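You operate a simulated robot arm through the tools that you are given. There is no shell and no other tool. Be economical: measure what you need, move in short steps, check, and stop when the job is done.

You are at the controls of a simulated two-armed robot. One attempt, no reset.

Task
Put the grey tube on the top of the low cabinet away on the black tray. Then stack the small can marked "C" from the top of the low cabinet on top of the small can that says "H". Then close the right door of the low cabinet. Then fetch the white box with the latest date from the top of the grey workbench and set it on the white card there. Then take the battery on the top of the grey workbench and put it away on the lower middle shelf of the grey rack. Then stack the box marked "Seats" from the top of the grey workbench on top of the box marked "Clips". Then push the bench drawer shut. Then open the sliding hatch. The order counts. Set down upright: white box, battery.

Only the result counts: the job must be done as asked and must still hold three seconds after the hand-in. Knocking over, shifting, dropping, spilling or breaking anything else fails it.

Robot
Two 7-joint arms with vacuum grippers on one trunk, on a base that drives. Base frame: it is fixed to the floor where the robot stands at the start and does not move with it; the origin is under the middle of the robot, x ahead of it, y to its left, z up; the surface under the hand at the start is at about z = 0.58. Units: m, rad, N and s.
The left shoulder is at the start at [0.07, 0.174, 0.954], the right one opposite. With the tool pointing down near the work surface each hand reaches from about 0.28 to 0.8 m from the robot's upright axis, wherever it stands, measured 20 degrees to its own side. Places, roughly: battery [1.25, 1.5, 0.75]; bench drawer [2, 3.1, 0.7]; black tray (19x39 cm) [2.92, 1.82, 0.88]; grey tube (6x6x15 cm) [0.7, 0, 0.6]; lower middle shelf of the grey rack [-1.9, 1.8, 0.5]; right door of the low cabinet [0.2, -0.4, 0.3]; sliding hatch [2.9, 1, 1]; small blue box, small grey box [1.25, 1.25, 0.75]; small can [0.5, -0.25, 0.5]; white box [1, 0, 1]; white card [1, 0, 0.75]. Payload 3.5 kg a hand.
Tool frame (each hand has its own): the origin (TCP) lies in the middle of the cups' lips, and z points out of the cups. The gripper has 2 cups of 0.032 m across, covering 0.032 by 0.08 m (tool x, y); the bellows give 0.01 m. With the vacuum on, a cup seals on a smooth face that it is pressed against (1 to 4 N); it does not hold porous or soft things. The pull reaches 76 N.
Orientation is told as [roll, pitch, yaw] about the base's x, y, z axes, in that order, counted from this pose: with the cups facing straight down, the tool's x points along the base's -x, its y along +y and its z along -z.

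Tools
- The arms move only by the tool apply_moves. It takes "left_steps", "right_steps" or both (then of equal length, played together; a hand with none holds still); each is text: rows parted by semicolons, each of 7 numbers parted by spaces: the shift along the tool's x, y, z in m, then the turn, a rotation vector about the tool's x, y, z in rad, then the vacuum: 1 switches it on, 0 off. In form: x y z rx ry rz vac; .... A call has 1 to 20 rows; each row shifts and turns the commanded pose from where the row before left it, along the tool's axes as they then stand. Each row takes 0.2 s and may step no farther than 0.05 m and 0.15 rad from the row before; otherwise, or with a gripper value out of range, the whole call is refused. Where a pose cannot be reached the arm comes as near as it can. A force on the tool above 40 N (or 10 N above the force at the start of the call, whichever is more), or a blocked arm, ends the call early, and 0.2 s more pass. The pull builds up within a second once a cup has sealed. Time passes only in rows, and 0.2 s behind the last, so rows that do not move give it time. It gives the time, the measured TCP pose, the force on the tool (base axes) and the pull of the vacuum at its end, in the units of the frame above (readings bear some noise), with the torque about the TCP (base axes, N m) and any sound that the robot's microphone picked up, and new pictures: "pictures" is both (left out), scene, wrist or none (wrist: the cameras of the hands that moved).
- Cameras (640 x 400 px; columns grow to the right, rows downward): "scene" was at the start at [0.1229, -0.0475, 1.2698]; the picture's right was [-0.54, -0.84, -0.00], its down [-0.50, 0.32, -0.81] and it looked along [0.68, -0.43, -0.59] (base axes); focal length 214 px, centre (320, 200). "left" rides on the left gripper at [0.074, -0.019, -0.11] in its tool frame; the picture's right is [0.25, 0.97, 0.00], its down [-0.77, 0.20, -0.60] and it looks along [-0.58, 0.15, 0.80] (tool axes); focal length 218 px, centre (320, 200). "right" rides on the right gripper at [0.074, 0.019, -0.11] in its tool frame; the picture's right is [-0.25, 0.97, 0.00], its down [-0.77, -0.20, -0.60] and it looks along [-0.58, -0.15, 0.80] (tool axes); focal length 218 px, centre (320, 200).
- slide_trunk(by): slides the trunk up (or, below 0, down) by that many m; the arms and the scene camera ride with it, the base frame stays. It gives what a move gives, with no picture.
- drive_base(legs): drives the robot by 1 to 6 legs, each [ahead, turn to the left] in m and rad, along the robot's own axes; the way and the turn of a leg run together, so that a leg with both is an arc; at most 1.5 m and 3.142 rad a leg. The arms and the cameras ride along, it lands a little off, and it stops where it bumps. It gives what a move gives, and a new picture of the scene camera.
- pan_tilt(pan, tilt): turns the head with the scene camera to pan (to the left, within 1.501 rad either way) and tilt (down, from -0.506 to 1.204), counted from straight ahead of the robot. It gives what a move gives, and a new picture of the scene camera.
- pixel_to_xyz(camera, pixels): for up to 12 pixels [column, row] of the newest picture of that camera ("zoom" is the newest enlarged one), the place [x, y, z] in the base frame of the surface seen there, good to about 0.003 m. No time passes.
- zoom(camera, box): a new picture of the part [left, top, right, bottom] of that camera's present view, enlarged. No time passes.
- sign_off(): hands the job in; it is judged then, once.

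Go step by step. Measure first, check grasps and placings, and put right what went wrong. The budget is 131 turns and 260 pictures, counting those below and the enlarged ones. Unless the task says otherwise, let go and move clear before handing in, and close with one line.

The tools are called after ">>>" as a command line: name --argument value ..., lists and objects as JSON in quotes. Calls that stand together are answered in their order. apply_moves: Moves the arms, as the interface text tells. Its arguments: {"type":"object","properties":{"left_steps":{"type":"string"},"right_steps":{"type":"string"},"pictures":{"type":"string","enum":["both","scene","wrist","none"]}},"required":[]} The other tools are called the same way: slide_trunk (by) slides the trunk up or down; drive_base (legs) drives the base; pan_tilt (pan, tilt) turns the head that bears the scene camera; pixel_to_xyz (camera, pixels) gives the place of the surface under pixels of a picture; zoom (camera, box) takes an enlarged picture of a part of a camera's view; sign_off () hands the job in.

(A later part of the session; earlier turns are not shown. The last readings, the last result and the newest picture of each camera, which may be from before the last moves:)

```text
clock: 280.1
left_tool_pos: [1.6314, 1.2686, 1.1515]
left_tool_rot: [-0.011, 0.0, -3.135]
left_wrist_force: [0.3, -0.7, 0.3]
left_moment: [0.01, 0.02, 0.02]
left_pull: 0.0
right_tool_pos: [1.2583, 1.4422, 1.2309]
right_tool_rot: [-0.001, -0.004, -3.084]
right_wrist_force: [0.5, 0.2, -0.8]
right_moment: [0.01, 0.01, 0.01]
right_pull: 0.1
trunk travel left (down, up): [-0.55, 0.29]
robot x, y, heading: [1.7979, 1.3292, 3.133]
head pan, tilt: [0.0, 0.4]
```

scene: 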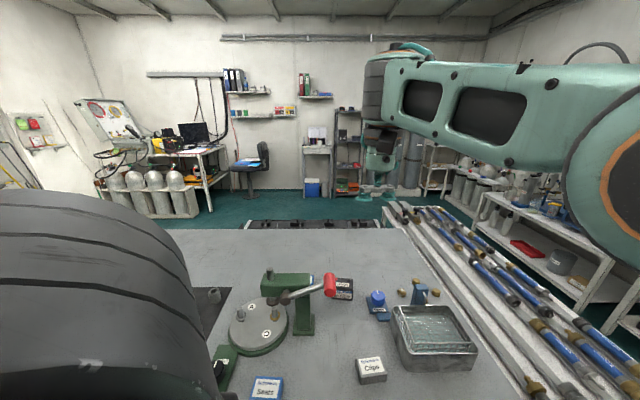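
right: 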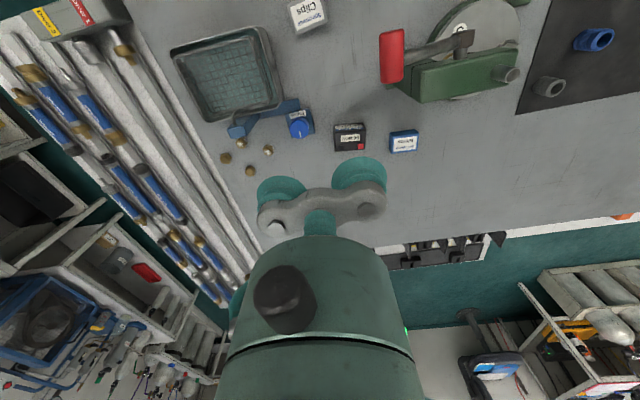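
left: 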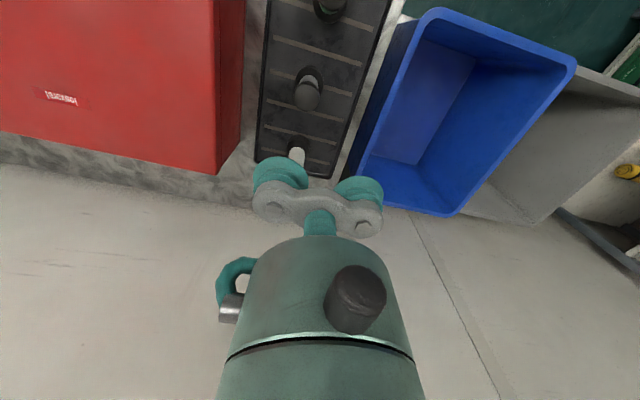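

>>> zoom --camera "right" --box '[310, 105, 430, 165]'

>>> pixel_to_xyz --camera "right" --pixels '[[335, 128], [364, 126], [366, 149], [334, 151], [349, 134], [349, 144], [340, 147], [361, 146], [391, 133], [392, 150], [390, 60], [400, 30]]'

```text
5.33 times, centred on (370, 135) of right
```

zoom: 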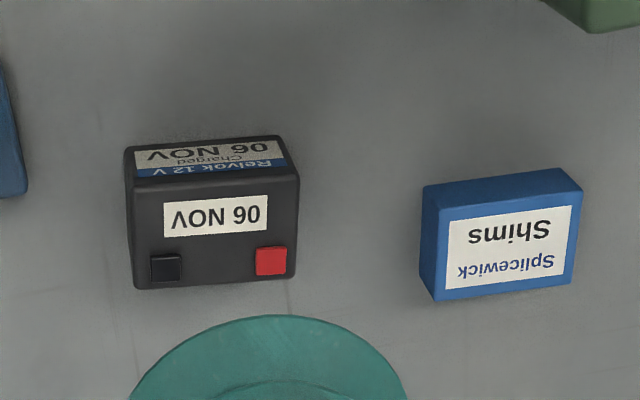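

```text
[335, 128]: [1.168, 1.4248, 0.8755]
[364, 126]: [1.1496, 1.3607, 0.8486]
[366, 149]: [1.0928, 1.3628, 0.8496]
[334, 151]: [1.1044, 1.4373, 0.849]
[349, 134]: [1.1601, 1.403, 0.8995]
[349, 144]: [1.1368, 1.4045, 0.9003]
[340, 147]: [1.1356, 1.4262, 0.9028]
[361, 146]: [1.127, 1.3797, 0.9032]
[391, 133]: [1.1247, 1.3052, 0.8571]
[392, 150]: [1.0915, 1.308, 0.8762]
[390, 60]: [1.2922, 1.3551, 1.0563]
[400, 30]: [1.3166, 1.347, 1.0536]
```

>>> pixel_to_xyz --camera "zoom" --pixels '[[133, 190], [297, 183], [293, 274], [138, 284], [215, 187], [215, 278], [165, 256], [270, 248], [270, 270], [215, 245], [165, 268], [215, 150]]'

```text
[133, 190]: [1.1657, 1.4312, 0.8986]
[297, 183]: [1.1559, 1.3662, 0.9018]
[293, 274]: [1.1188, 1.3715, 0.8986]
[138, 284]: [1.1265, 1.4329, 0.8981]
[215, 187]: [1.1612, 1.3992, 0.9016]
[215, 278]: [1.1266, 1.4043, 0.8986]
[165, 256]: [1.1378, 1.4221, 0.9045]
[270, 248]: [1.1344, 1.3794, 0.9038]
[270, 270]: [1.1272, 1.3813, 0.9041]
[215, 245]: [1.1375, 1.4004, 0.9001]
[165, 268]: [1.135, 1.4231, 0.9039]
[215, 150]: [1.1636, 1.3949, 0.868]
```

The battery top is x 1.12–1.165, y 1.367–1.432, z 0.90, with two small terminals at the rear corners. A cup just fits in front of them, so I'll hover at low height and recheck.

>>> apply_moves --right_steps "-0.0378 0.0057 0 0 0 0.0192 0;-0.0378 0.0057 0 0 0 0.0192 0;-0.0378 0.0057 0 0 0 0.0192 0;0 0 0.045 0 0 0 0;0 0 0.045 0 0 0 0;0 0 0.045 0 0 0 0;0 0 0.045 0 0 0 0;0 0 0.045 0 0 0 0;0 0 0.045 0 0 0 0;0 0 0 0 0 0 0" --pictures "both"

>>> zoom --camera "right" --box '[310, 95, 430, 185]'

```text
clock: 280.7
left_tool_pos: [1.6284, 1.2673, 1.1514]
left_tool_rot: [-0.013, 0.005, -3.135]
left_wrist_force: [-0.9, -0.1, 0.4]
left_moment: [0.02, -0.05, -0.03]
left_pull: 0.1
right_tool_pos: [1.1893, 1.4282, 1.2291]
right_tool_rot: [-0.003, -0.022, -3.104]
right_wrist_force: [-14.5, -8.4, -30.3]
right_moment: [1.14, 0.86, -0.73]
right_pull: 0.0
trunk travel left (down, up): [-0.55, 0.29]
robot x, y, heading: [1.7943, 1.3304, 3.131]
head pan, tilt: [0.0, 0.4]
stopped in row 2 (right hand): the force on the tool passed its limit at 190 N (the readings are from after the stop); the commanded pose is now the measured one
```

scene: 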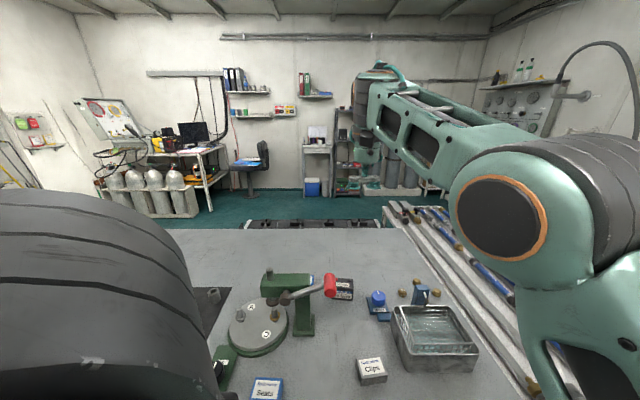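
right: 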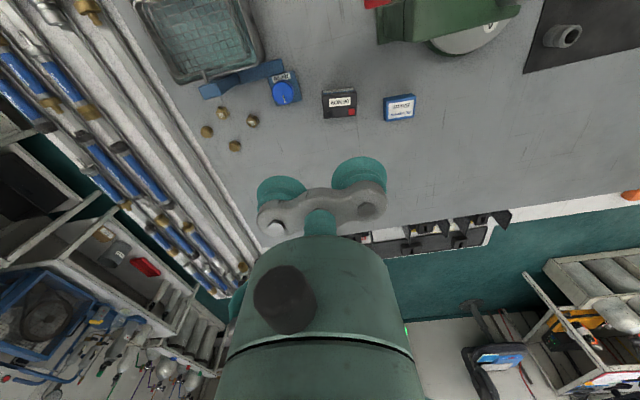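

```text
4.44 times, centred on (370, 140) of right
```

zoom: 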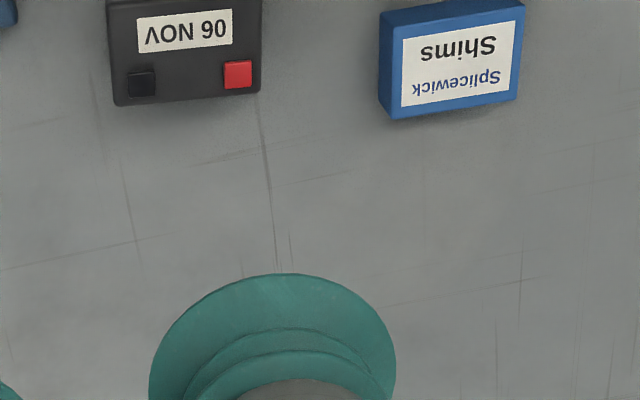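

The forearm again binds when the hand is high and stretched. I'll back off, raise the trunk, and work with the hand lower relative to the shoulder.

>>> apply_moves --right_steps "0.02 0 0 0 0 0 0;0.03 0 0 0 0 0 0;0.02 0.01 0 0 0.02 0 0;0 0 0.02 0 0 0 0" --pictures "none"

>>> slide_trunk --by 0.22

>>> apply_moves --right_steps "0 0 0.045 0 0 0 0;0 0 0.045 0 0 0 0;0 0 0.045 0 0 0 0;0 0 0.045 0 0 0 0;-0.03 0 0.03 0 0 0.015 0;-0.03 0 0 0 0 0.015 0;-0.03 0 0 0 0 0 0;-0.022 0 0 0 0 0 0;0 0 0 0 0 0 0" --pictures "both"

```text
clock: 281.7
left_tool_pos: [1.6295, 1.2694, 1.1517]
left_tool_rot: [-0.011, 0.004, -3.134]
left_wrist_force: [-0.7, 0.3, -0.2]
left_moment: [-0.01, -0.01, 0.0]
left_pull: 0.1
right_tool_pos: [1.2629, 1.4235, 1.2092]
right_tool_rot: [-0.001, 0.002, -3.102]
right_wrist_force: [0.6, 1.0, -0.2]
right_moment: [-0.01, 0.0, -0.02]
right_pull: 0.0
trunk travel left (down, up): [-0.55, 0.29]
robot x, y, heading: [1.798, 1.3288, 3.137]
head pan, tilt: [0.0, 0.4]
```

```text
clock: 284.1
left_tool_pos: [1.6297, 1.2685, 1.3715]
left_tool_rot: [-0.011, 0.001, -3.132]
left_wrist_force: [0.1, -0.7, 0.0]
left_moment: [0.02, -0.04, -0.01]
left_pull: 0.1
right_tool_pos: [1.2622, 1.4226, 1.4292]
right_tool_rot: [-0.004, 0.002, -3.102]
right_wrist_force: [0.3, -0.2, 0.5]
right_moment: [-0.03, 0.01, 0.03]
right_pull: 0.1
trunk travel left (down, up): [-0.77, 0.07]
robot x, y, heading: [1.7954, 1.3296, 3.14]
head pan, tilt: [0.0, 0.4]
```

```text
clock: 286.1
left_tool_pos: [1.631, 1.2691, 1.3721]
left_tool_rot: [-0.01, 0.001, -3.134]
left_wrist_force: [-0.4, -0.1, 1.0]
left_moment: [-0.02, 0.0, -0.01]
left_pull: 0.0
right_tool_pos: [1.1502, 1.4194, 1.2199]
right_tool_rot: [-0.003, 0.002, -3.132]
right_wrist_force: [0.1, 1.6, 0.1]
right_moment: [0.01, 0.01, 0.0]
right_pull: 0.1
trunk travel left (down, up): [-0.77, 0.07]
robot x, y, heading: [1.7957, 1.3295, 3.137]
head pan, tilt: [0.0, 0.4]
```

scene: 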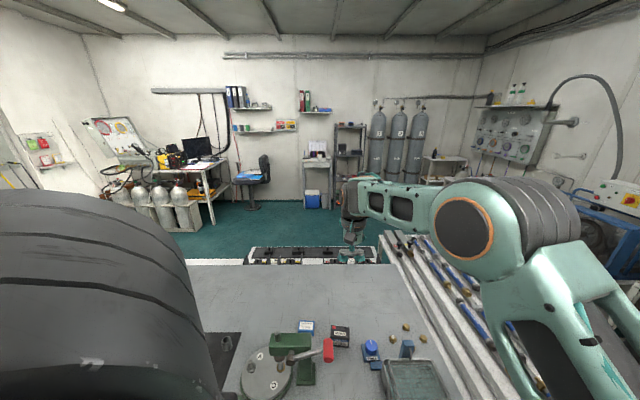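
right: 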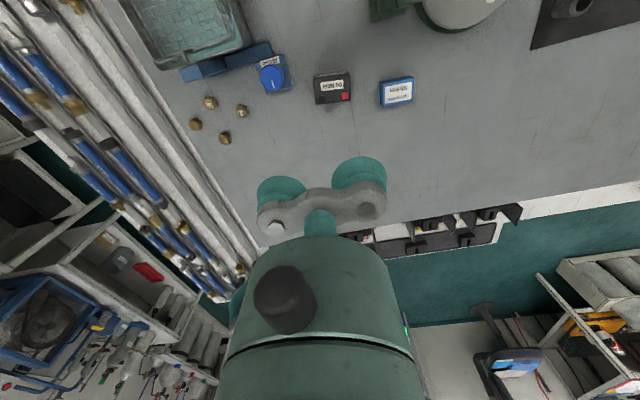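

>>> apply_moves --right_steps "-0.005 -0.0058 0.04 0 0 0.01 0;0 0 0.045 0 0 0 0;0 0 0.045 0 0 0 0;0 0 0.045 0 0 0 0;0 0 0.045 0 0 0 0;0 0 0.03 0 0 0 0;0 0 0 0 0 0 0" --pictures "both"

>>> zoom --camera "right" --box '[300, 80, 440, 185]'

```text
clock: 287.7
left_tool_pos: [1.6298, 1.2689, 1.3713]
left_tool_rot: [-0.011, 0.002, -3.135]
left_wrist_force: [0.6, -0.3, 1.2]
left_moment: [-0.02, 0.02, 0.0]
left_pull: 0.0
right_tool_pos: [1.1442, 1.4262, 0.9685]
right_tool_rot: [-0.003, 0.0, 3.142]
right_wrist_force: [0.2, -0.3, 0.1]
right_moment: [0.0, -0.03, -0.01]
right_pull: 0.1
trunk travel left (down, up): [-0.77, 0.07]
robot x, y, heading: [1.7962, 1.3296, 3.137]
head pan, tilt: [0.0, 0.4]
```

scene: 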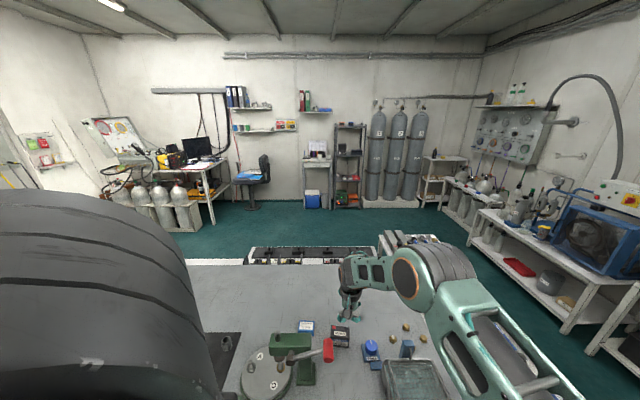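
right: 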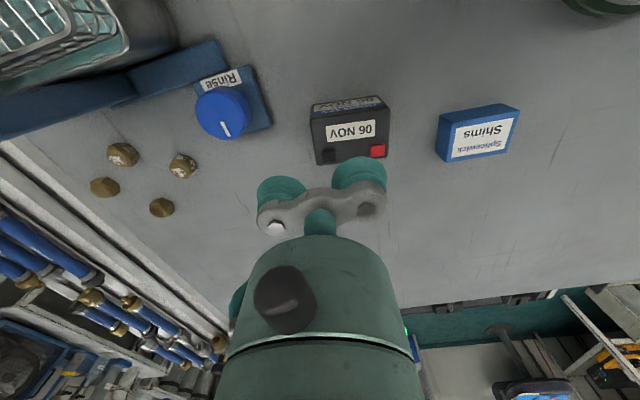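

```text
3.81 times, centred on (370, 132) of right
```

zoom: 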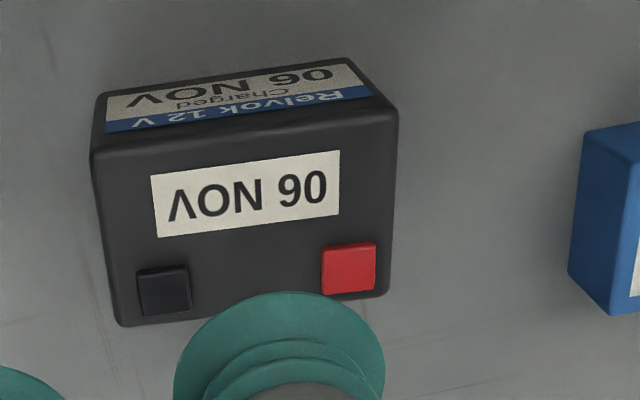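

>>> pixel_to_xyz --camera "zoom" --pixels '[[100, 160], [394, 115], [384, 288], [124, 321], [324, 254], [374, 246], [187, 270], [140, 274], [245, 195], [250, 290], [246, 142], [188, 308]]'

```text
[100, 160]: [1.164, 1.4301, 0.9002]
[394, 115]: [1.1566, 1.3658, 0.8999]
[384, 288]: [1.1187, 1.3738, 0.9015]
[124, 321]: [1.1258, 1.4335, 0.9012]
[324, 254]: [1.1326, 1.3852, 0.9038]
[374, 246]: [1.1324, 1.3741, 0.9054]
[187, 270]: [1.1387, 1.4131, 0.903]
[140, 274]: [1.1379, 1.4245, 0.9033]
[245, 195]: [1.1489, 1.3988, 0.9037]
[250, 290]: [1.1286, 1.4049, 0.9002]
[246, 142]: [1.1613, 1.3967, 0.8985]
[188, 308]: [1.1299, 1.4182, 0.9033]
```

There's a spot at (1.1445,1.3975) where the 32 mm cup clears both terminals and the front edge. I'll descend there.

>>> apply_moves --right_steps "0 0.0047 0.03 0 0 0 0;0 0 0.025 0 0 0 1;0 0 0.008 0 0 0 1;0 0 0.004 0 0 0 1;0 0 0.003 0 0 0 1;0 0 0.002 0 0 0 1;0 0 0 0 0 0 1;0 0 0 0 0 0 1;0 0 0 0 0 0 1" --pictures "wrist"

```text
clock: 289.7
left_tool_pos: [1.6324, 1.2685, 1.3718]
left_tool_rot: [-0.011, 0.001, -3.135]
left_wrist_force: [0.5, 0.0, -1.4]
left_moment: [0.0, 0.02, 0.0]
left_pull: 0.1
right_tool_pos: [1.1473, 1.4225, 0.8988]
right_tool_rot: [-0.002, -0.003, 3.141]
right_wrist_force: [-9.7, 6.2, 26.5]
right_moment: [-1.0, -0.1, -0.13]
right_pull: 37.3
trunk travel left (down, up): [-0.77, 0.07]
robot x, y, heading: [1.7977, 1.3283, 3.134]
head pan, tilt: [0.0, 0.4]
```

right: 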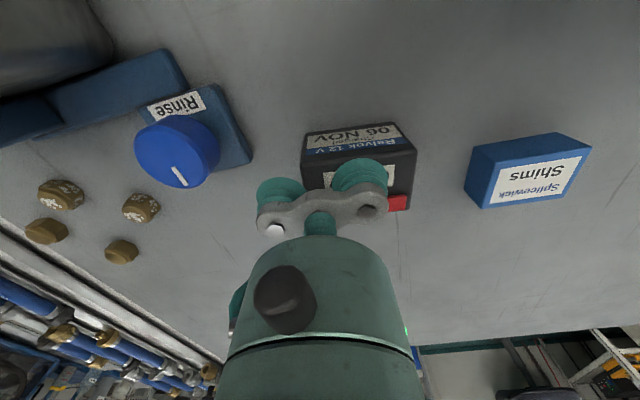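

Sealed. I'll lift above the lever height and look at the bench edge for a parking place.

>>> apply_moves --right_steps "0 0 -0.01 0 0 0 1;0 0 -0.03 0 0 0 1;0 0 -0.045 0 0 0 1;0 0 -0.045 0 0 0 1;0 0 -0.045 0 0 0 1;0 0 -0.045 0 0 0 1;0 0 -0.045 0 0 0 1;0 0 0 0 0 0 1" --pictures "wrist"

>>> pan_tilt --pan -0.2 --tilt 1.1

```text
clock: 291.5
left_tool_pos: [1.6303, 1.269, 1.3702]
left_tool_rot: [-0.013, 0.004, -3.135]
left_wrist_force: [0.5, -0.1, 0.6]
left_moment: [0.02, -0.03, -0.01]
left_pull: 0.0
right_tool_pos: [1.1466, 1.4197, 1.1626]
right_tool_rot: [-0.001, 0.002, 3.141]
right_wrist_force: [-0.6, -0.8, -4.3]
right_moment: [-0.52, -0.02, -0.01]
right_pull: 38.2
trunk travel left (down, up): [-0.77, 0.07]
robot x, y, heading: [1.7962, 1.3301, 3.139]
head pan, tilt: [0.0, 0.4]
```

right: 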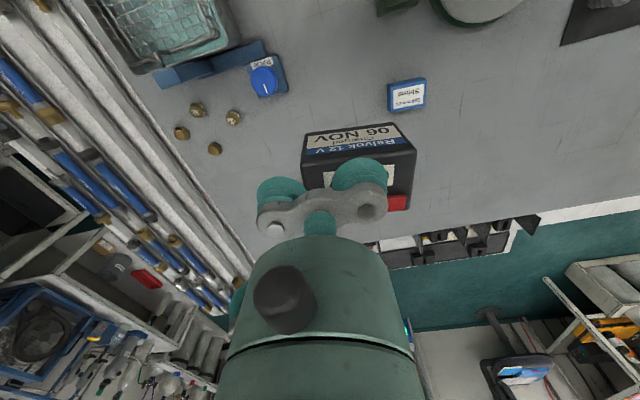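

```text
clock: 292.5
left_tool_pos: [1.6298, 1.269, 1.3707]
left_tool_rot: [-0.009, 0.003, -3.134]
left_wrist_force: [1.2, -0.1, -0.2]
left_moment: [-0.02, 0.03, 0.02]
left_pull: 0.1
right_tool_pos: [1.1472, 1.4196, 1.1624]
right_tool_rot: [-0.004, 0.002, 3.142]
right_wrist_force: [-0.2, 0.5, -3.1]
right_moment: [-0.54, -0.03, 0.0]
right_pull: 37.4
trunk travel left (down, up): [-0.77, 0.07]
robot x, y, heading: [1.7966, 1.3322, 3.142]
head pan, tilt: [-0.201, 1.1]
```

scene: 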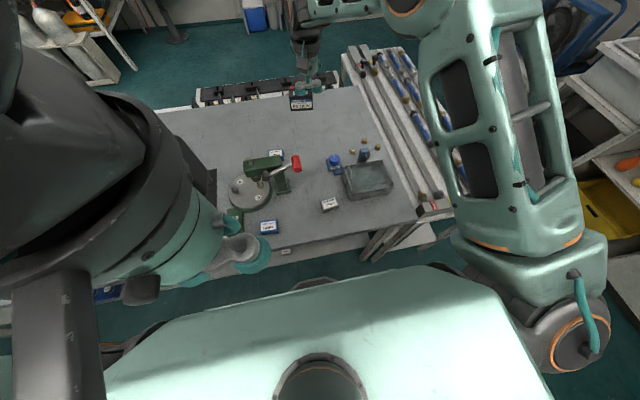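

>>> zoom --camera "scene" --box '[220, 140, 430, 270]'

>>> pixel_to_xyz --camera "scene" --pixels '[[330, 232], [330, 236], [350, 228], [350, 232], [310, 236], [310, 240], [330, 203], [268, 227], [300, 220], [345, 215], [296, 160]]'

```text
3.05 times, centred on (325, 205) of scene
```

zoom: 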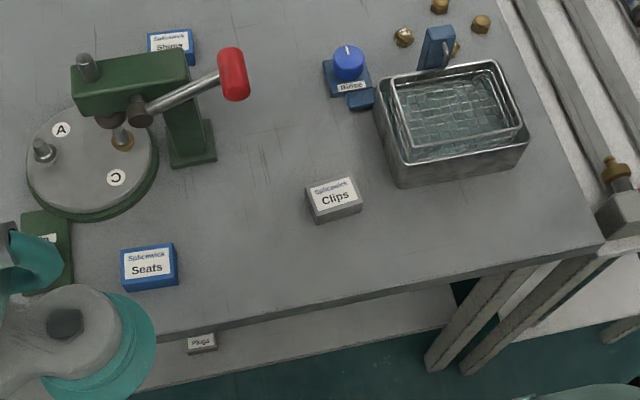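

```text
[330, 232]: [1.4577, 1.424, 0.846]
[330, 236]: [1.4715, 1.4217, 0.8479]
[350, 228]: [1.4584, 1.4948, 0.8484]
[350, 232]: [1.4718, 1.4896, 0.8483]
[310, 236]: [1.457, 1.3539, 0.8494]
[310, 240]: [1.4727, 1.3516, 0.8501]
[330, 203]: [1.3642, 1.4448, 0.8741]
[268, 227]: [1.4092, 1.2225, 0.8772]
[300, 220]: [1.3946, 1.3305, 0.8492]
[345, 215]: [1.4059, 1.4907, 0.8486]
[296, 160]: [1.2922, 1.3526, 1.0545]
```

I'll park the battery at the bench edge between Seats and Clips: back the base 0.25 m, then align and lower.

>>> drive_base --legs '[[-0.25, 0]]'

>>> apply_moves --right_steps "0.02 0.015 0.01 0 0 -0.07 1;0.02 0.015 0.01 0 0 -0.07 1;0.02 0.015 0.02 0 0 0 1;0 0 0.04 0 0 0 1;0 0 0.04 0 0 0 1;0 0 0.04 0 0 0 1;0 0 0.03 0 0 0 1;0 0 0 0 0 0 1" --pictures "both"

>>> zoom --camera "scene" --box '[240, 120, 400, 240]'

```text
clock: 294.4
left_tool_pos: [1.8803, 1.2672, 1.3714]
left_tool_rot: [-0.01, 0.003, -3.135]
left_wrist_force: [0.2, 0.1, -0.5]
left_moment: [0.0, -0.01, 0.0]
left_pull: 0.0
right_tool_pos: [1.3968, 1.4193, 1.1603]
right_tool_rot: [-0.004, 0.003, 3.14]
right_wrist_force: [0.3, 0.0, -3.7]
right_moment: [-0.49, -0.01, -0.03]
right_pull: 38.0
trunk travel left (down, up): [-0.77, 0.07]
robot x, y, heading: [2.0461, 1.327, 3.136]
head pan, tilt: [-0.201, 1.1]
```

scene: 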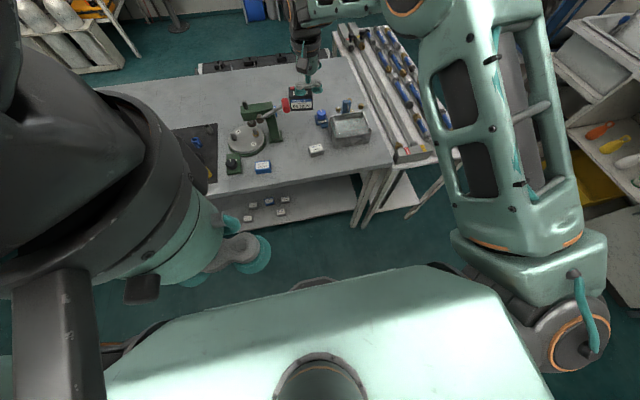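

```text
clock: 296.2
left_tool_pos: [1.882, 1.2682, 1.3707]
left_tool_rot: [-0.011, 0.004, -3.136]
left_wrist_force: [-0.1, 0.7, 0.1]
left_moment: [0.04, 0.03, 0.01]
left_pull: 0.0
right_tool_pos: [1.4622, 1.3767, 0.9722]
right_tool_rot: [-0.002, 0.002, -3.001]
right_wrist_force: [0.1, -0.5, -4.0]
right_moment: [-0.52, -0.04, 0.0]
right_pull: 37.5
trunk travel left (down, up): [-0.77, 0.07]
robot x, y, heading: [2.0448, 1.3285, 3.14]
head pan, tilt: [-0.201, 1.1]
```

scene: 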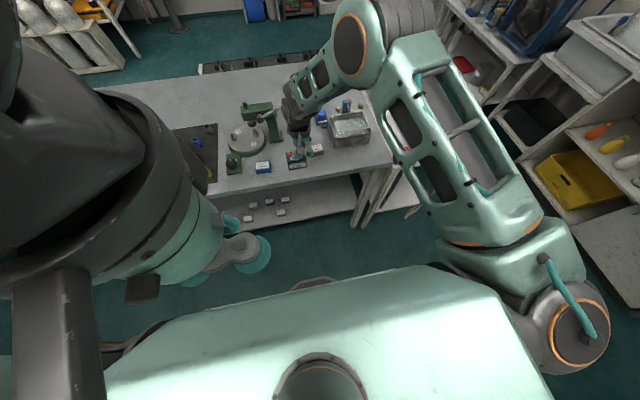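
right: 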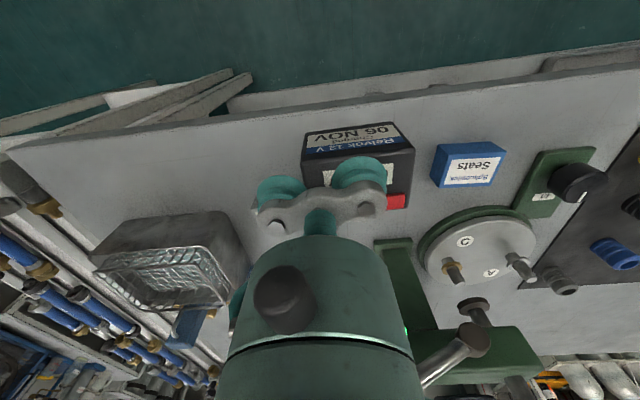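

```text
3.33 times, centred on (320, 180) of scene
```

zoom: 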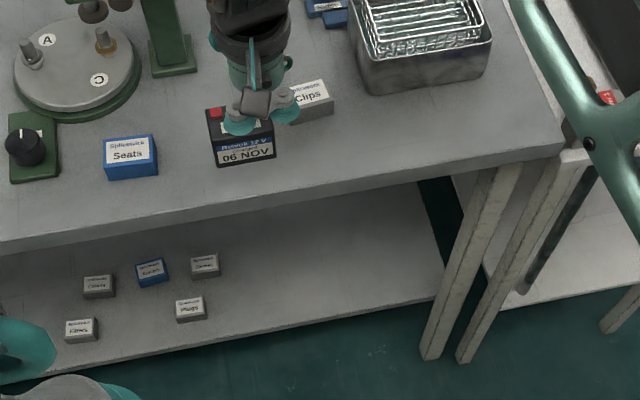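

>>> pixel_to_xyz --camera "zoom" --pixels '[[222, 150], [270, 142], [216, 162], [274, 152], [265, 187], [265, 191], [265, 195], [330, 178], [210, 198], [210, 204]]'

```text
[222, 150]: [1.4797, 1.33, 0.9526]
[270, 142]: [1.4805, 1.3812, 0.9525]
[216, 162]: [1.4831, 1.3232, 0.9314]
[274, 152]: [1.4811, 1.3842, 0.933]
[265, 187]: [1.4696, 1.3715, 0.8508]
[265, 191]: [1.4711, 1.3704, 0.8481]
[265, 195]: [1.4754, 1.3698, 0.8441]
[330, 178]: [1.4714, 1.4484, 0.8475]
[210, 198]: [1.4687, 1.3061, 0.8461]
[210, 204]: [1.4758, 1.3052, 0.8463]
```

The front face is parallel to the edge, overhanging by ~8 mm. I'll move 6 mm inward and lower.

>>> apply_moves --right_steps "-0.006 0 0.03 0 0 0 1;0 0 0.03 0 0 0 1;0 0 0.007 0 0 0 1;0 0 0.003 0 0 0 1;0 0 0.002 0 0 0 1;0 0 0 0 0 0 1" --pictures "none"

```text
clock: 297.6
left_tool_pos: [1.8831, 1.2686, 1.3722]
left_tool_rot: [-0.009, 0.002, -3.135]
left_wrist_force: [0.1, 0.4, -0.4]
left_moment: [0.0, 0.01, 0.02]
left_pull: 0.1
right_tool_pos: [1.4562, 1.3773, 0.9009]
right_tool_rot: [-0.003, 0.001, -3.001]
right_wrist_force: [0.1, 0.9, 3.2]
right_moment: [-0.67, -0.15, -0.01]
right_pull: 38.2
trunk travel left (down, up): [-0.77, 0.07]
robot x, y, heading: [2.0447, 1.3272, 3.139]
head pan, tilt: [-0.201, 1.1]
```

Contact. I'll release, rise and back the hand out over the aisle, then back the base up.

>>> apply_moves --right_steps "0 0 0.001 0 0 0 1;0 0 0 0 0 0 0;0 0 0 0 0 0 0;0 0 0 0 0 0 0;0 0 -0.003 0 0 0 0;0 0 -0.01 0 0 0 0;0 0 -0.03 0 0 0 0;0 0 -0.04 0 0 0 0;0 0 -0.04 0 0 0 0;0 0 -0.04 0 0 0 0;0 0 -0.04 0 0 0 0" --pictures "scene"

>>> drive_base --legs '[[-0.15, 0]]'

>>> apply_moves --right_steps "0 0 0 0 -0.15 0 0;0 0 0 0 -0.15 0 0;0 0 0 0 -0.15 0 0;0 0 0 0 -0.15 0 0;0 0 0 0 -0.15 0 0;0 0 0 0 -0.15 0 0;0 0 0 0 -0.15 0 0;0 0 0 0 -0.15 0 0;0 0 0 0 -0.15 0 0;0 0 0 0 -0.15 0 0;0 0 0 0 -0.07 0 0;0 0 0 0 0 0 0" --pictures "both"

```text
clock: 300.0
left_tool_pos: [1.8832, 1.2683, 1.3708]
left_tool_rot: [-0.01, 0.001, -3.134]
left_wrist_force: [0.5, 0.2, 0.1]
left_moment: [-0.02, 0.02, -0.02]
left_pull: 0.1
right_tool_pos: [1.4582, 1.3756, 1.1024]
right_tool_rot: [-0.004, 0.0, -3.002]
right_wrist_force: [0.6, 0.1, 0.0]
right_moment: [0.01, 0.02, 0.01]
right_pull: 0.1
trunk travel left (down, up): [-0.77, 0.07]
robot x, y, heading: [2.0499, 1.3277, 3.141]
head pan, tilt: [-0.201, 1.1]
```

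scene: 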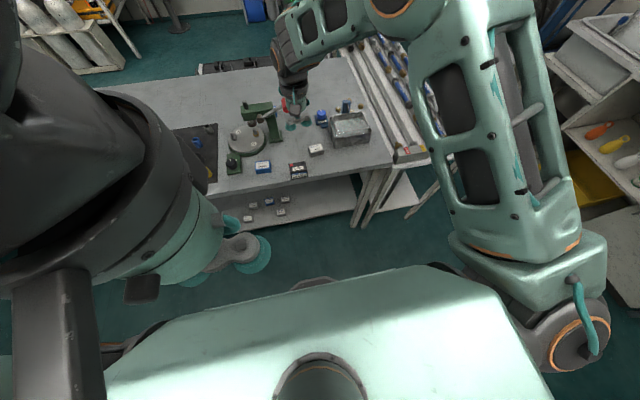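

```text
clock: 301.3
left_tool_pos: [2.0314, 1.2677, 1.3713]
left_tool_rot: [-0.012, 0.004, -3.135]
left_wrist_force: [-0.9, 0.6, 0.6]
left_moment: [-0.01, -0.01, 0.0]
left_pull: 0.0
right_tool_pos: [1.6061, 1.3761, 1.1001]
right_tool_rot: [-0.002, 0.005, -3.003]
right_wrist_force: [-0.5, -0.2, 0.1]
right_moment: [0.01, 0.02, 0.0]
right_pull: 0.0
trunk travel left (down, up): [-0.77, 0.07]
robot x, y, heading: [2.198, 1.3242, 3.132]
head pan, tilt: [-0.201, 1.1]
```

scene: 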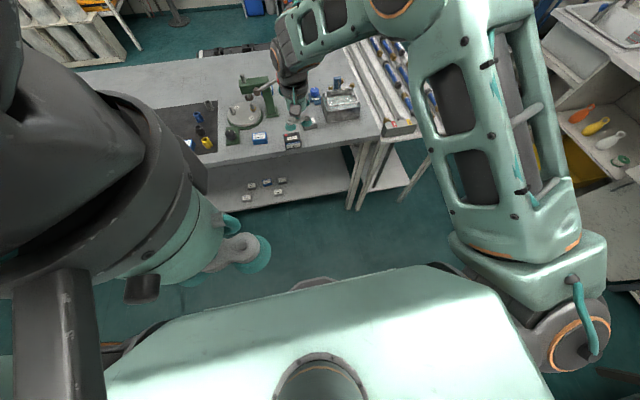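

```text
clock: 303.9
left_tool_pos: [2.0359, 1.2673, 1.3706]
left_tool_rot: [-0.01, 0.001, -3.138]
left_wrist_force: [0.1, -0.3, -0.4]
left_moment: [-0.01, 0.0, 0.03]
left_pull: 0.0
right_tool_pos: [1.5722, 1.3733, 1.1124]
right_tool_rot: [-0.58, -1.562, -2.42]
right_wrist_force: [0.1, 0.5, 0.2]
right_moment: [0.02, 0.02, 0.05]
right_pull: 0.0
right hand out of reach, approached as far as the arm can: row 10, 11
trunk travel left (down, up): [-0.77, 0.07]
robot x, y, heading: [2.1982, 1.3256, 3.137]
head pan, tilt: [-0.201, 1.1]
```

scene: 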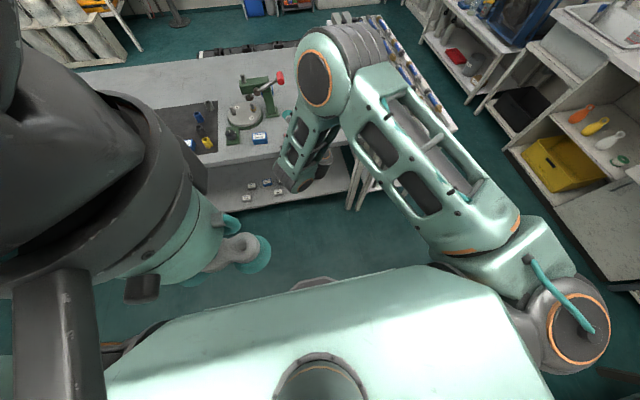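
right: 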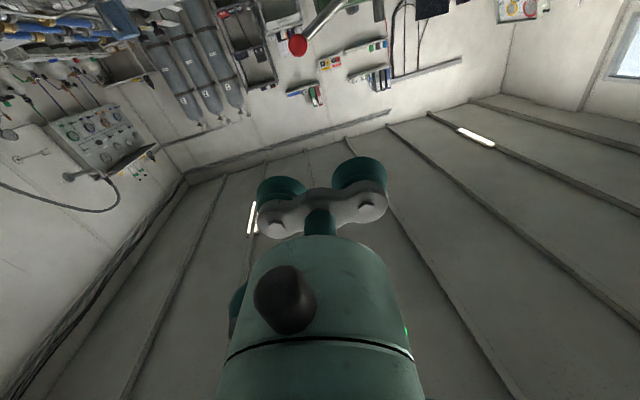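

The tool is horizontal. I'll yaw it to exactly -x and lower to z≈0.875 in front of the battery's face.

>>> apply_moves --right_steps "0.04 0 0 0.07 0 0 0;0.04 0 0 0.07 0 0 0;0.04 0 0 0 0 0 0;0.04 0 0 0 0 0 0;0.04 0 0 0 0 0 0;0.038 0 0 0 0 0 0;0 0 0 0 0 0 0" --pictures "both"

>>> zoom --camera "right" --box '[260, 60, 460, 200]'

```text
clock: 305.5
left_tool_pos: [2.0346, 1.2677, 1.372]
left_tool_rot: [-0.01, 0.003, -3.136]
left_wrist_force: [0.6, 0.2, -0.2]
left_moment: [-0.03, -0.01, -0.01]
left_pull: 0.1
right_tool_pos: [1.5461, 1.3756, 0.8761]
right_tool_rot: [-0.833, -1.566, -2.31]
right_wrist_force: [-0.1, -0.6, 0.7]
right_moment: [-0.03, 0.03, 0.01]
right_pull: 0.2
right hand out of reach, approached as far as the arm can: row 1, 2
trunk travel left (down, up): [-0.77, 0.07]
robot x, y, heading: [2.1997, 1.3259, 3.143]
head pan, tilt: [-0.201, 1.1]
```

scene: 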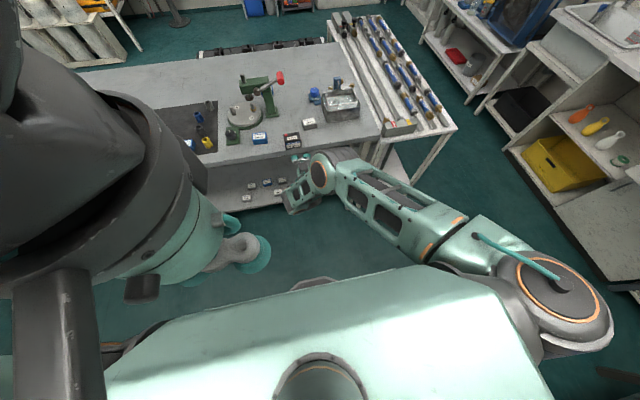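
right: 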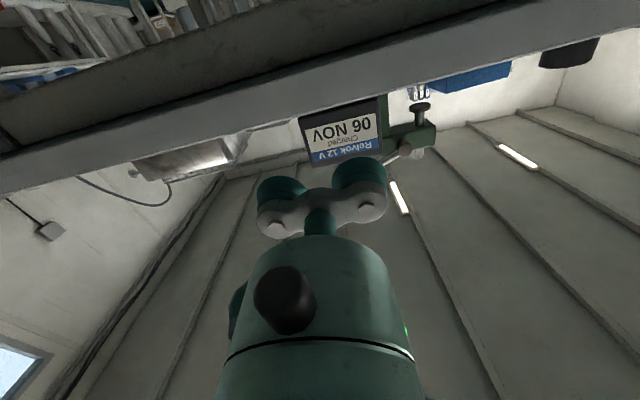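

```text
2.86 times, centred on (360, 130) of right
```

zoom: 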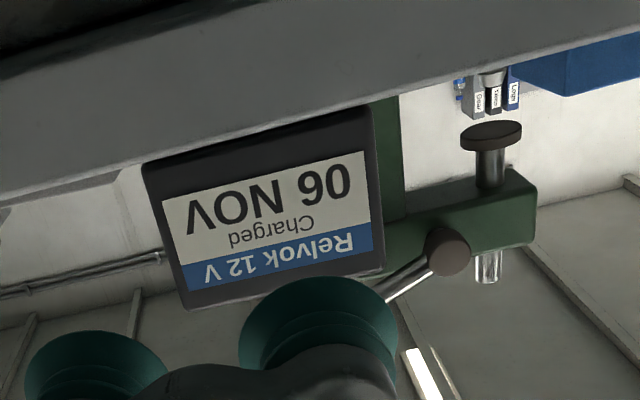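

>>> pixel_to_xyz --camera "zoom" --pixels '[[152, 175], [365, 115], [378, 265], [195, 300], [265, 210], [250, 260]]'

```text
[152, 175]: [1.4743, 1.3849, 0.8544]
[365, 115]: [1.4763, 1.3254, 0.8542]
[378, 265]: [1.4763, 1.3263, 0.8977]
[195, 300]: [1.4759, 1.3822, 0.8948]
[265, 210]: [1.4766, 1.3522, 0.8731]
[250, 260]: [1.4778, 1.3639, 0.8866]
```

Battery face centre is (1.4755,1.355,0.8755) and the cup is aligned within 3 mm. I'll approach gently with vacuum on.

>>> apply_moves --right_steps "0 -0.003 0.03 0 0 0 0;0 0 0.025 0 0 0 1;0 0 0.01 0 0 0 1;0 0 0.004 0 0 0 1;0 0 0.001 0 0 0 1;0 0 0.001 0 0 0 1;0 0 0.001 0 0 0 1;0 0 0 0 0 0 1;0 0 0 0 0 0 1;0 0 0 0 0 0 1" --pictures "wrist"

```text
clock: 307.7
left_tool_pos: [2.0349, 1.2672, 1.3709]
left_tool_rot: [-0.01, 0.005, -3.134]
left_wrist_force: [0.0, 0.3, -0.2]
left_moment: [0.01, 0.0, 0.0]
left_pull: 0.0
right_tool_pos: [1.4718, 1.3771, 0.8774]
right_tool_rot: [-0.873, -1.567, -2.272]
right_wrist_force: [1.0, -1.4, 1.1]
right_moment: [-0.11, 0.05, 0.66]
right_pull: 37.9
trunk travel left (down, up): [-0.77, 0.07]
robot x, y, heading: [2.1982, 1.3242, 3.137]
head pan, tilt: [-0.201, 1.1]
```

right: 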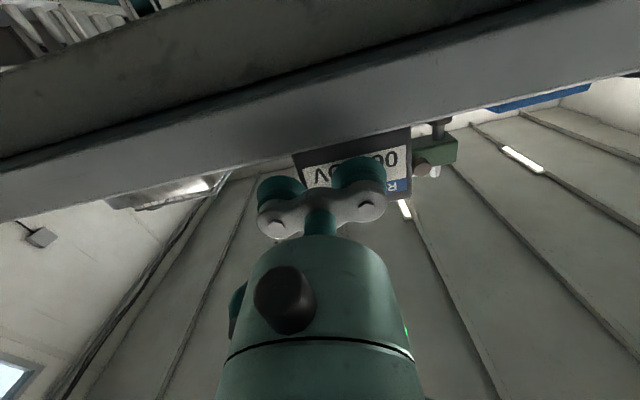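

Sealed. I'll lift and pull back over the aisle.

>>> apply_moves --right_steps "-0.01 0 0 0 0 0 1;-0.02 0 0 0 0 0 1;-0.03 0 -0.01 0 0 0 1;0 0 -0.04 0 0 0 1;0 0 -0.04 0 0 0 1;0 0 -0.03 0 0 0 1;0 0 0 0 0 0 1" --pictures "both"

```text
clock: 309.3
left_tool_pos: [2.0343, 1.2667, 1.372]
left_tool_rot: [-0.011, 0.004, -3.134]
left_wrist_force: [0.6, 0.4, 1.2]
left_moment: [0.07, -0.01, 0.0]
left_pull: 0.0
right_tool_pos: [1.5945, 1.3761, 0.9392]
right_tool_rot: [-0.763, -1.568, -2.38]
right_wrist_force: [0.2, 0.7, -3.3]
right_moment: [0.06, -0.07, 0.55]
right_pull: 37.6
trunk travel left (down, up): [-0.77, 0.07]
robot x, y, heading: [2.2023, 1.3291, 3.138]
head pan, tilt: [-0.201, 1.1]
```

scene: 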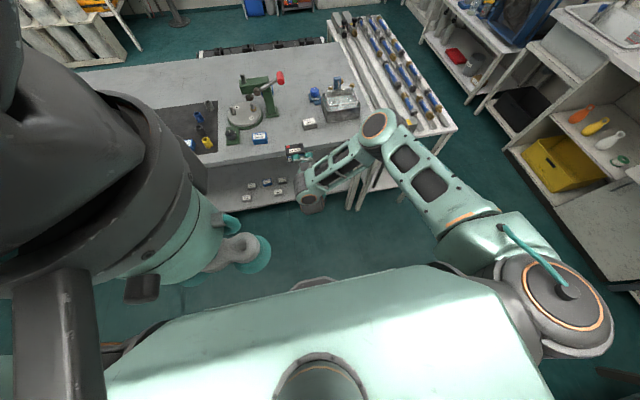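
right: 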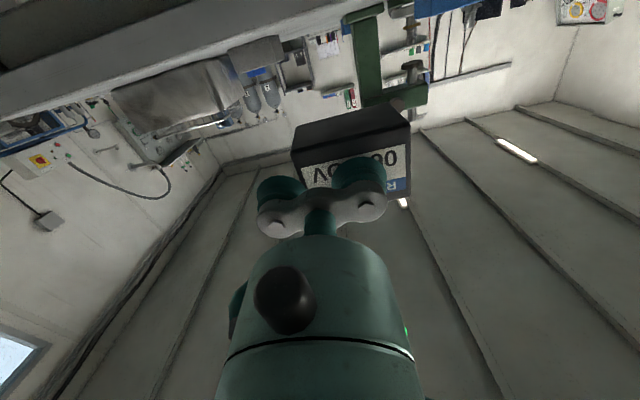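

The battery is held by its front. I'll measure the passage around the bench's north end.

>>> pixel_to_xyz --camera "scene" --pixels '[[457, 128], [382, 16], [440, 195], [400, 15], [470, 105], [430, 40], [515, 160], [420, 30], [490, 200], [205, 45], [330, 20], [560, 190]]'

>>> pan_tilt --pan -0.6 --tilt 0.6

```text
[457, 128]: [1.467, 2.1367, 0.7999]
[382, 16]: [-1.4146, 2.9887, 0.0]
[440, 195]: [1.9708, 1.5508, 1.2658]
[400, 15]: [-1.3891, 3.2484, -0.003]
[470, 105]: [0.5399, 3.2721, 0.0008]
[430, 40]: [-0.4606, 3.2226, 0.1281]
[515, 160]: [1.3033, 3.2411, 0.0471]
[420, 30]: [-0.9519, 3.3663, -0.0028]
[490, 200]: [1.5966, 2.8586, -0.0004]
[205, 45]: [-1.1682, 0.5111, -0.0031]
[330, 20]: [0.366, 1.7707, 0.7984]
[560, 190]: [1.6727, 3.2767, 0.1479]
```

```text
clock: 310.3
left_tool_pos: [2.0335, 1.2681, 1.371]
left_tool_rot: [-0.01, 0.004, -3.134]
left_wrist_force: [0.9, -0.1, 0.3]
left_moment: [0.01, -0.01, -0.01]
left_pull: 0.0
right_tool_pos: [1.5933, 1.3761, 0.9381]
right_tool_rot: [-0.694, -1.567, -2.451]
right_wrist_force: [0.0, -1.3, -3.8]
right_moment: [0.11, -0.11, 0.57]
right_pull: 37.6
trunk travel left (down, up): [-0.77, 0.07]
robot x, y, heading: [2.1988, 1.3261, 3.136]
head pan, tilt: [-0.6, 0.6]
```

scene: 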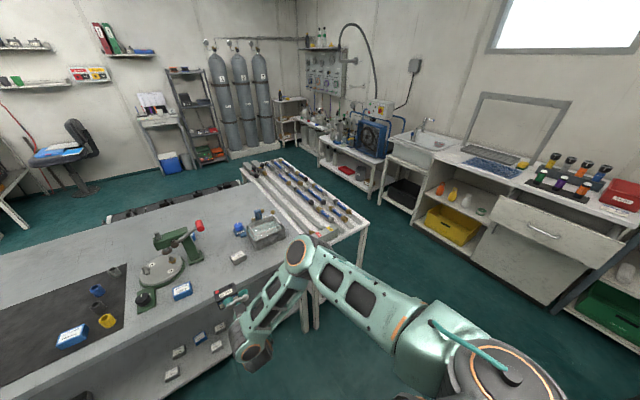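

>>> pixel_to_xyz --camera "scene" --pixels '[[500, 200], [560, 260], [625, 243], [500, 215], [545, 230], [575, 310], [440, 245], [360, 220], [300, 150], [185, 75], [215, 160]]'

>>> zoom --camera "scene" --box '[440, 140, 640, 340]'

```text
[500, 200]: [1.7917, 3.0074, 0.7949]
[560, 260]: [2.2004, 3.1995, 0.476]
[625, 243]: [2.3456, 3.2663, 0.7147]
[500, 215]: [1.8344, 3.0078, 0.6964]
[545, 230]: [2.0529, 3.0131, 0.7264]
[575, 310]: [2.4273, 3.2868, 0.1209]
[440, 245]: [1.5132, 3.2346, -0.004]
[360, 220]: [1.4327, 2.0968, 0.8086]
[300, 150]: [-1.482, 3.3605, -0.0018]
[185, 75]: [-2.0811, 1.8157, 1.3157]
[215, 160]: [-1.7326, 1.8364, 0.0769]
```

```text
2.00 times, centred on (540, 240) of scene
```

zoom: 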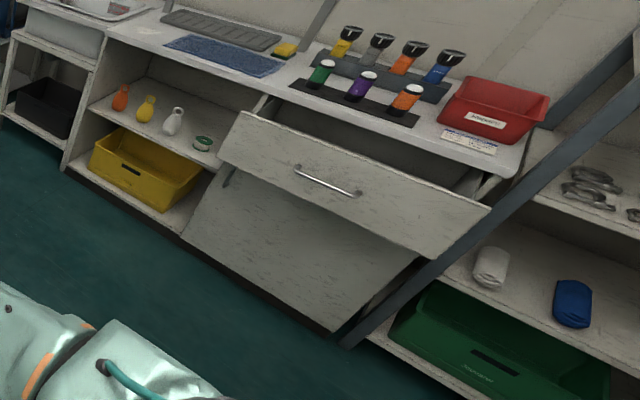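

The drawer front protrudes to y≈3.0, so I'll face -y, reverse to y≈2.57, then turn right to -x. This keeps the hand clear.

>>> drive_base --legs '[[0, 1.571], [-1.24, 0], [0, -1.571]]'

>>> pan_tilt --pan 0 --tilt 0.6

```text
clock: 324.2
left_tool_pos: [2.0421, 2.516, 1.3705]
left_tool_rot: [-0.012, 0.003, -3.125]
left_wrist_force: [0.2, -0.2, -0.6]
left_moment: [0.02, 0.02, -0.01]
left_pull: 0.1
right_tool_pos: [1.6002, 2.6212, 0.9388]
right_tool_rot: [-0.704, -1.564, -2.432]
right_wrist_force: [0.5, 0.3, -3.8]
right_moment: [0.05, -0.08, 0.59]
right_pull: 37.7
trunk travel left (down, up): [-0.77, 0.07]
robot x, y, heading: [2.2028, 2.5781, -3.142]
head pan, tilt: [-0.6, 0.6]
```

scene: 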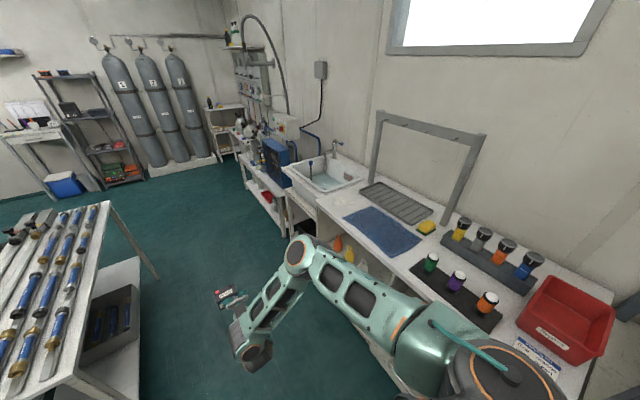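

```text
clock: 325.2
left_tool_pos: [2.0433, 2.5161, 1.3714]
left_tool_rot: [-0.011, 0.003, -3.126]
left_wrist_force: [-0.6, 0.6, -0.9]
left_moment: [-0.01, -0.02, 0.0]
left_pull: 0.0
right_tool_pos: [1.6011, 2.6202, 0.9379]
right_tool_rot: [-0.682, -1.567, -2.454]
right_wrist_force: [0.1, -0.4, -3.9]
right_moment: [0.08, -0.08, 0.57]
right_pull: 38.0
trunk travel left (down, up): [-0.77, 0.07]
robot x, y, heading: [2.2091, 2.575, -3.132]
head pan, tilt: [0.0, 0.6]
```

scene: 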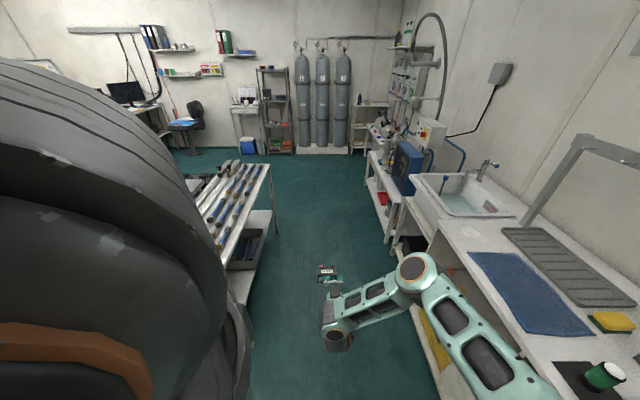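

>>> pixel_to_xyz --camera "scene" --pixels '[[385, 235], [367, 190], [400, 250], [276, 235], [270, 165], [415, 262], [350, 155], [290, 152], [400, 180]]'

>>> drive_base --legs '[[1.5, 0], [1.2, 0]]'

>>> pan_tilt --pan 0.25 --tilt 0.5

```text
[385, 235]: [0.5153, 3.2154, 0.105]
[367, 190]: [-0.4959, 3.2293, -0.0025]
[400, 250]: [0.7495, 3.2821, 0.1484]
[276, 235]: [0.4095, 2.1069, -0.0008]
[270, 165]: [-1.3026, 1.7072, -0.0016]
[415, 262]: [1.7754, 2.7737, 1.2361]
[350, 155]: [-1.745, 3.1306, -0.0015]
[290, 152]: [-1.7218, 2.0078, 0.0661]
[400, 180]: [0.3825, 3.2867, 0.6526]
```

```text
clock: 338.4
left_tool_pos: [-0.6739, 2.5146, 1.3712]
left_tool_rot: [-0.011, 0.002, -3.13]
left_wrist_force: [0.1, -0.4, 0.9]
left_moment: [0.03, -0.02, 0.0]
left_pull: 0.1
right_tool_pos: [-1.1153, 2.6219, 0.9391]
right_tool_rot: [-0.7, -1.567, -2.44]
right_wrist_force: [0.4, 0.2, -3.1]
right_moment: [0.07, -0.09, 0.55]
right_pull: 37.9
trunk travel left (down, up): [-0.77, 0.07]
robot x, y, heading: [-0.5068, 2.5755, -3.138]
head pan, tilt: [0.0, 0.6]
```

scene: 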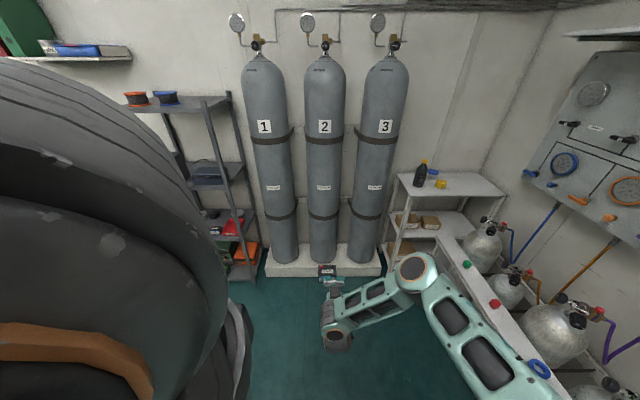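

```text
clock: 339.1
left_tool_pos: [-0.6746, 2.5149, 1.3712]
left_tool_rot: [-0.01, 0.005, -3.129]
left_wrist_force: [-0.1, 0.7, 0.4]
left_moment: [0.0, 0.02, 0.0]
left_pull: 0.1
right_tool_pos: [-1.1154, 2.6204, 0.9379]
right_tool_rot: [-0.605, -1.566, -2.532]
right_wrist_force: [0.4, 0.2, -4.2]
right_moment: [0.07, -0.09, 0.56]
right_pull: 37.6
trunk travel left (down, up): [-0.77, 0.07]
robot x, y, heading: [-0.5083, 2.5781, -3.139]
head pan, tilt: [0.25, 0.499]
```

scene: 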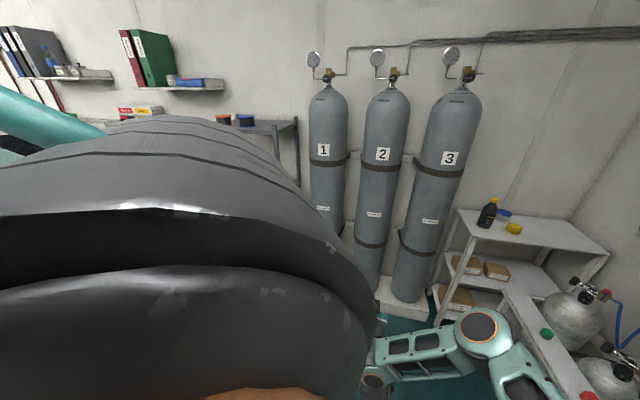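

I'll move to face the rack at y≈1.75.

>>> drive_base --legs '[[0, 1.571], [0.82, 0], [0, -1.571]]'

>>> pan_tilt --pan -0.15 --tilt 0.65

>>> zoom --camera "scene" --box '[220, 60, 400, 300]'

```text
clock: 351.2
left_tool_pos: [-0.6566, 1.7081, 1.3711]
left_tool_rot: [-0.011, 0.004, -3.14]
left_wrist_force: [0.0, -0.1, 0.4]
left_moment: [0.02, 0.02, 0.01]
left_pull: 0.0
right_tool_pos: [-1.0955, 1.8193, 0.9387]
right_tool_rot: [-0.668, -1.566, -2.48]
right_wrist_force: [0.5, -0.3, -3.1]
right_moment: [0.11, -0.09, 0.55]
right_pull: 38.0
trunk travel left (down, up): [-0.77, 0.07]
robot x, y, heading: [-0.4899, 1.7657, 3.135]
head pan, tilt: [0.25, 0.499]
```

scene: 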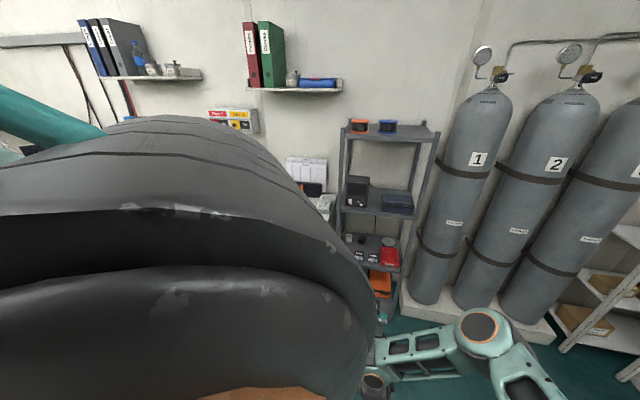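

```text
clock: 352.1
left_tool_pos: [-0.6565, 1.7077, 1.3716]
left_tool_rot: [-0.011, 0.002, -3.14]
left_wrist_force: [-0.5, -0.2, 0.3]
left_moment: [-0.05, 0.01, 0.01]
left_pull: 0.1
right_tool_pos: [-1.0964, 1.8188, 0.939]
right_tool_rot: [-0.642, -1.566, -2.509]
right_wrist_force: [-0.9, 0.4, -3.4]
right_moment: [0.06, -0.11, 0.55]
right_pull: 37.6
trunk travel left (down, up): [-0.77, 0.07]
robot x, y, heading: [-0.4898, 1.7648, 3.137]
head pan, tilt: [-0.15, 0.649]
```

scene: 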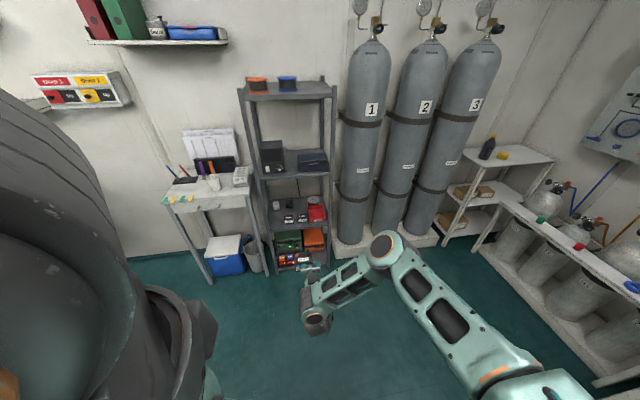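

```text
1.67 times, centred on (310, 180) of scene
```

zoom: 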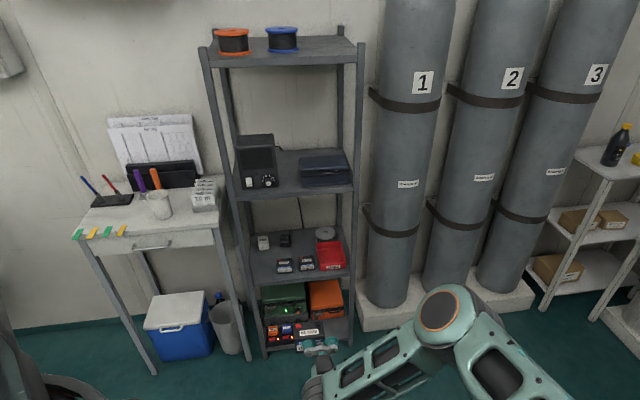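

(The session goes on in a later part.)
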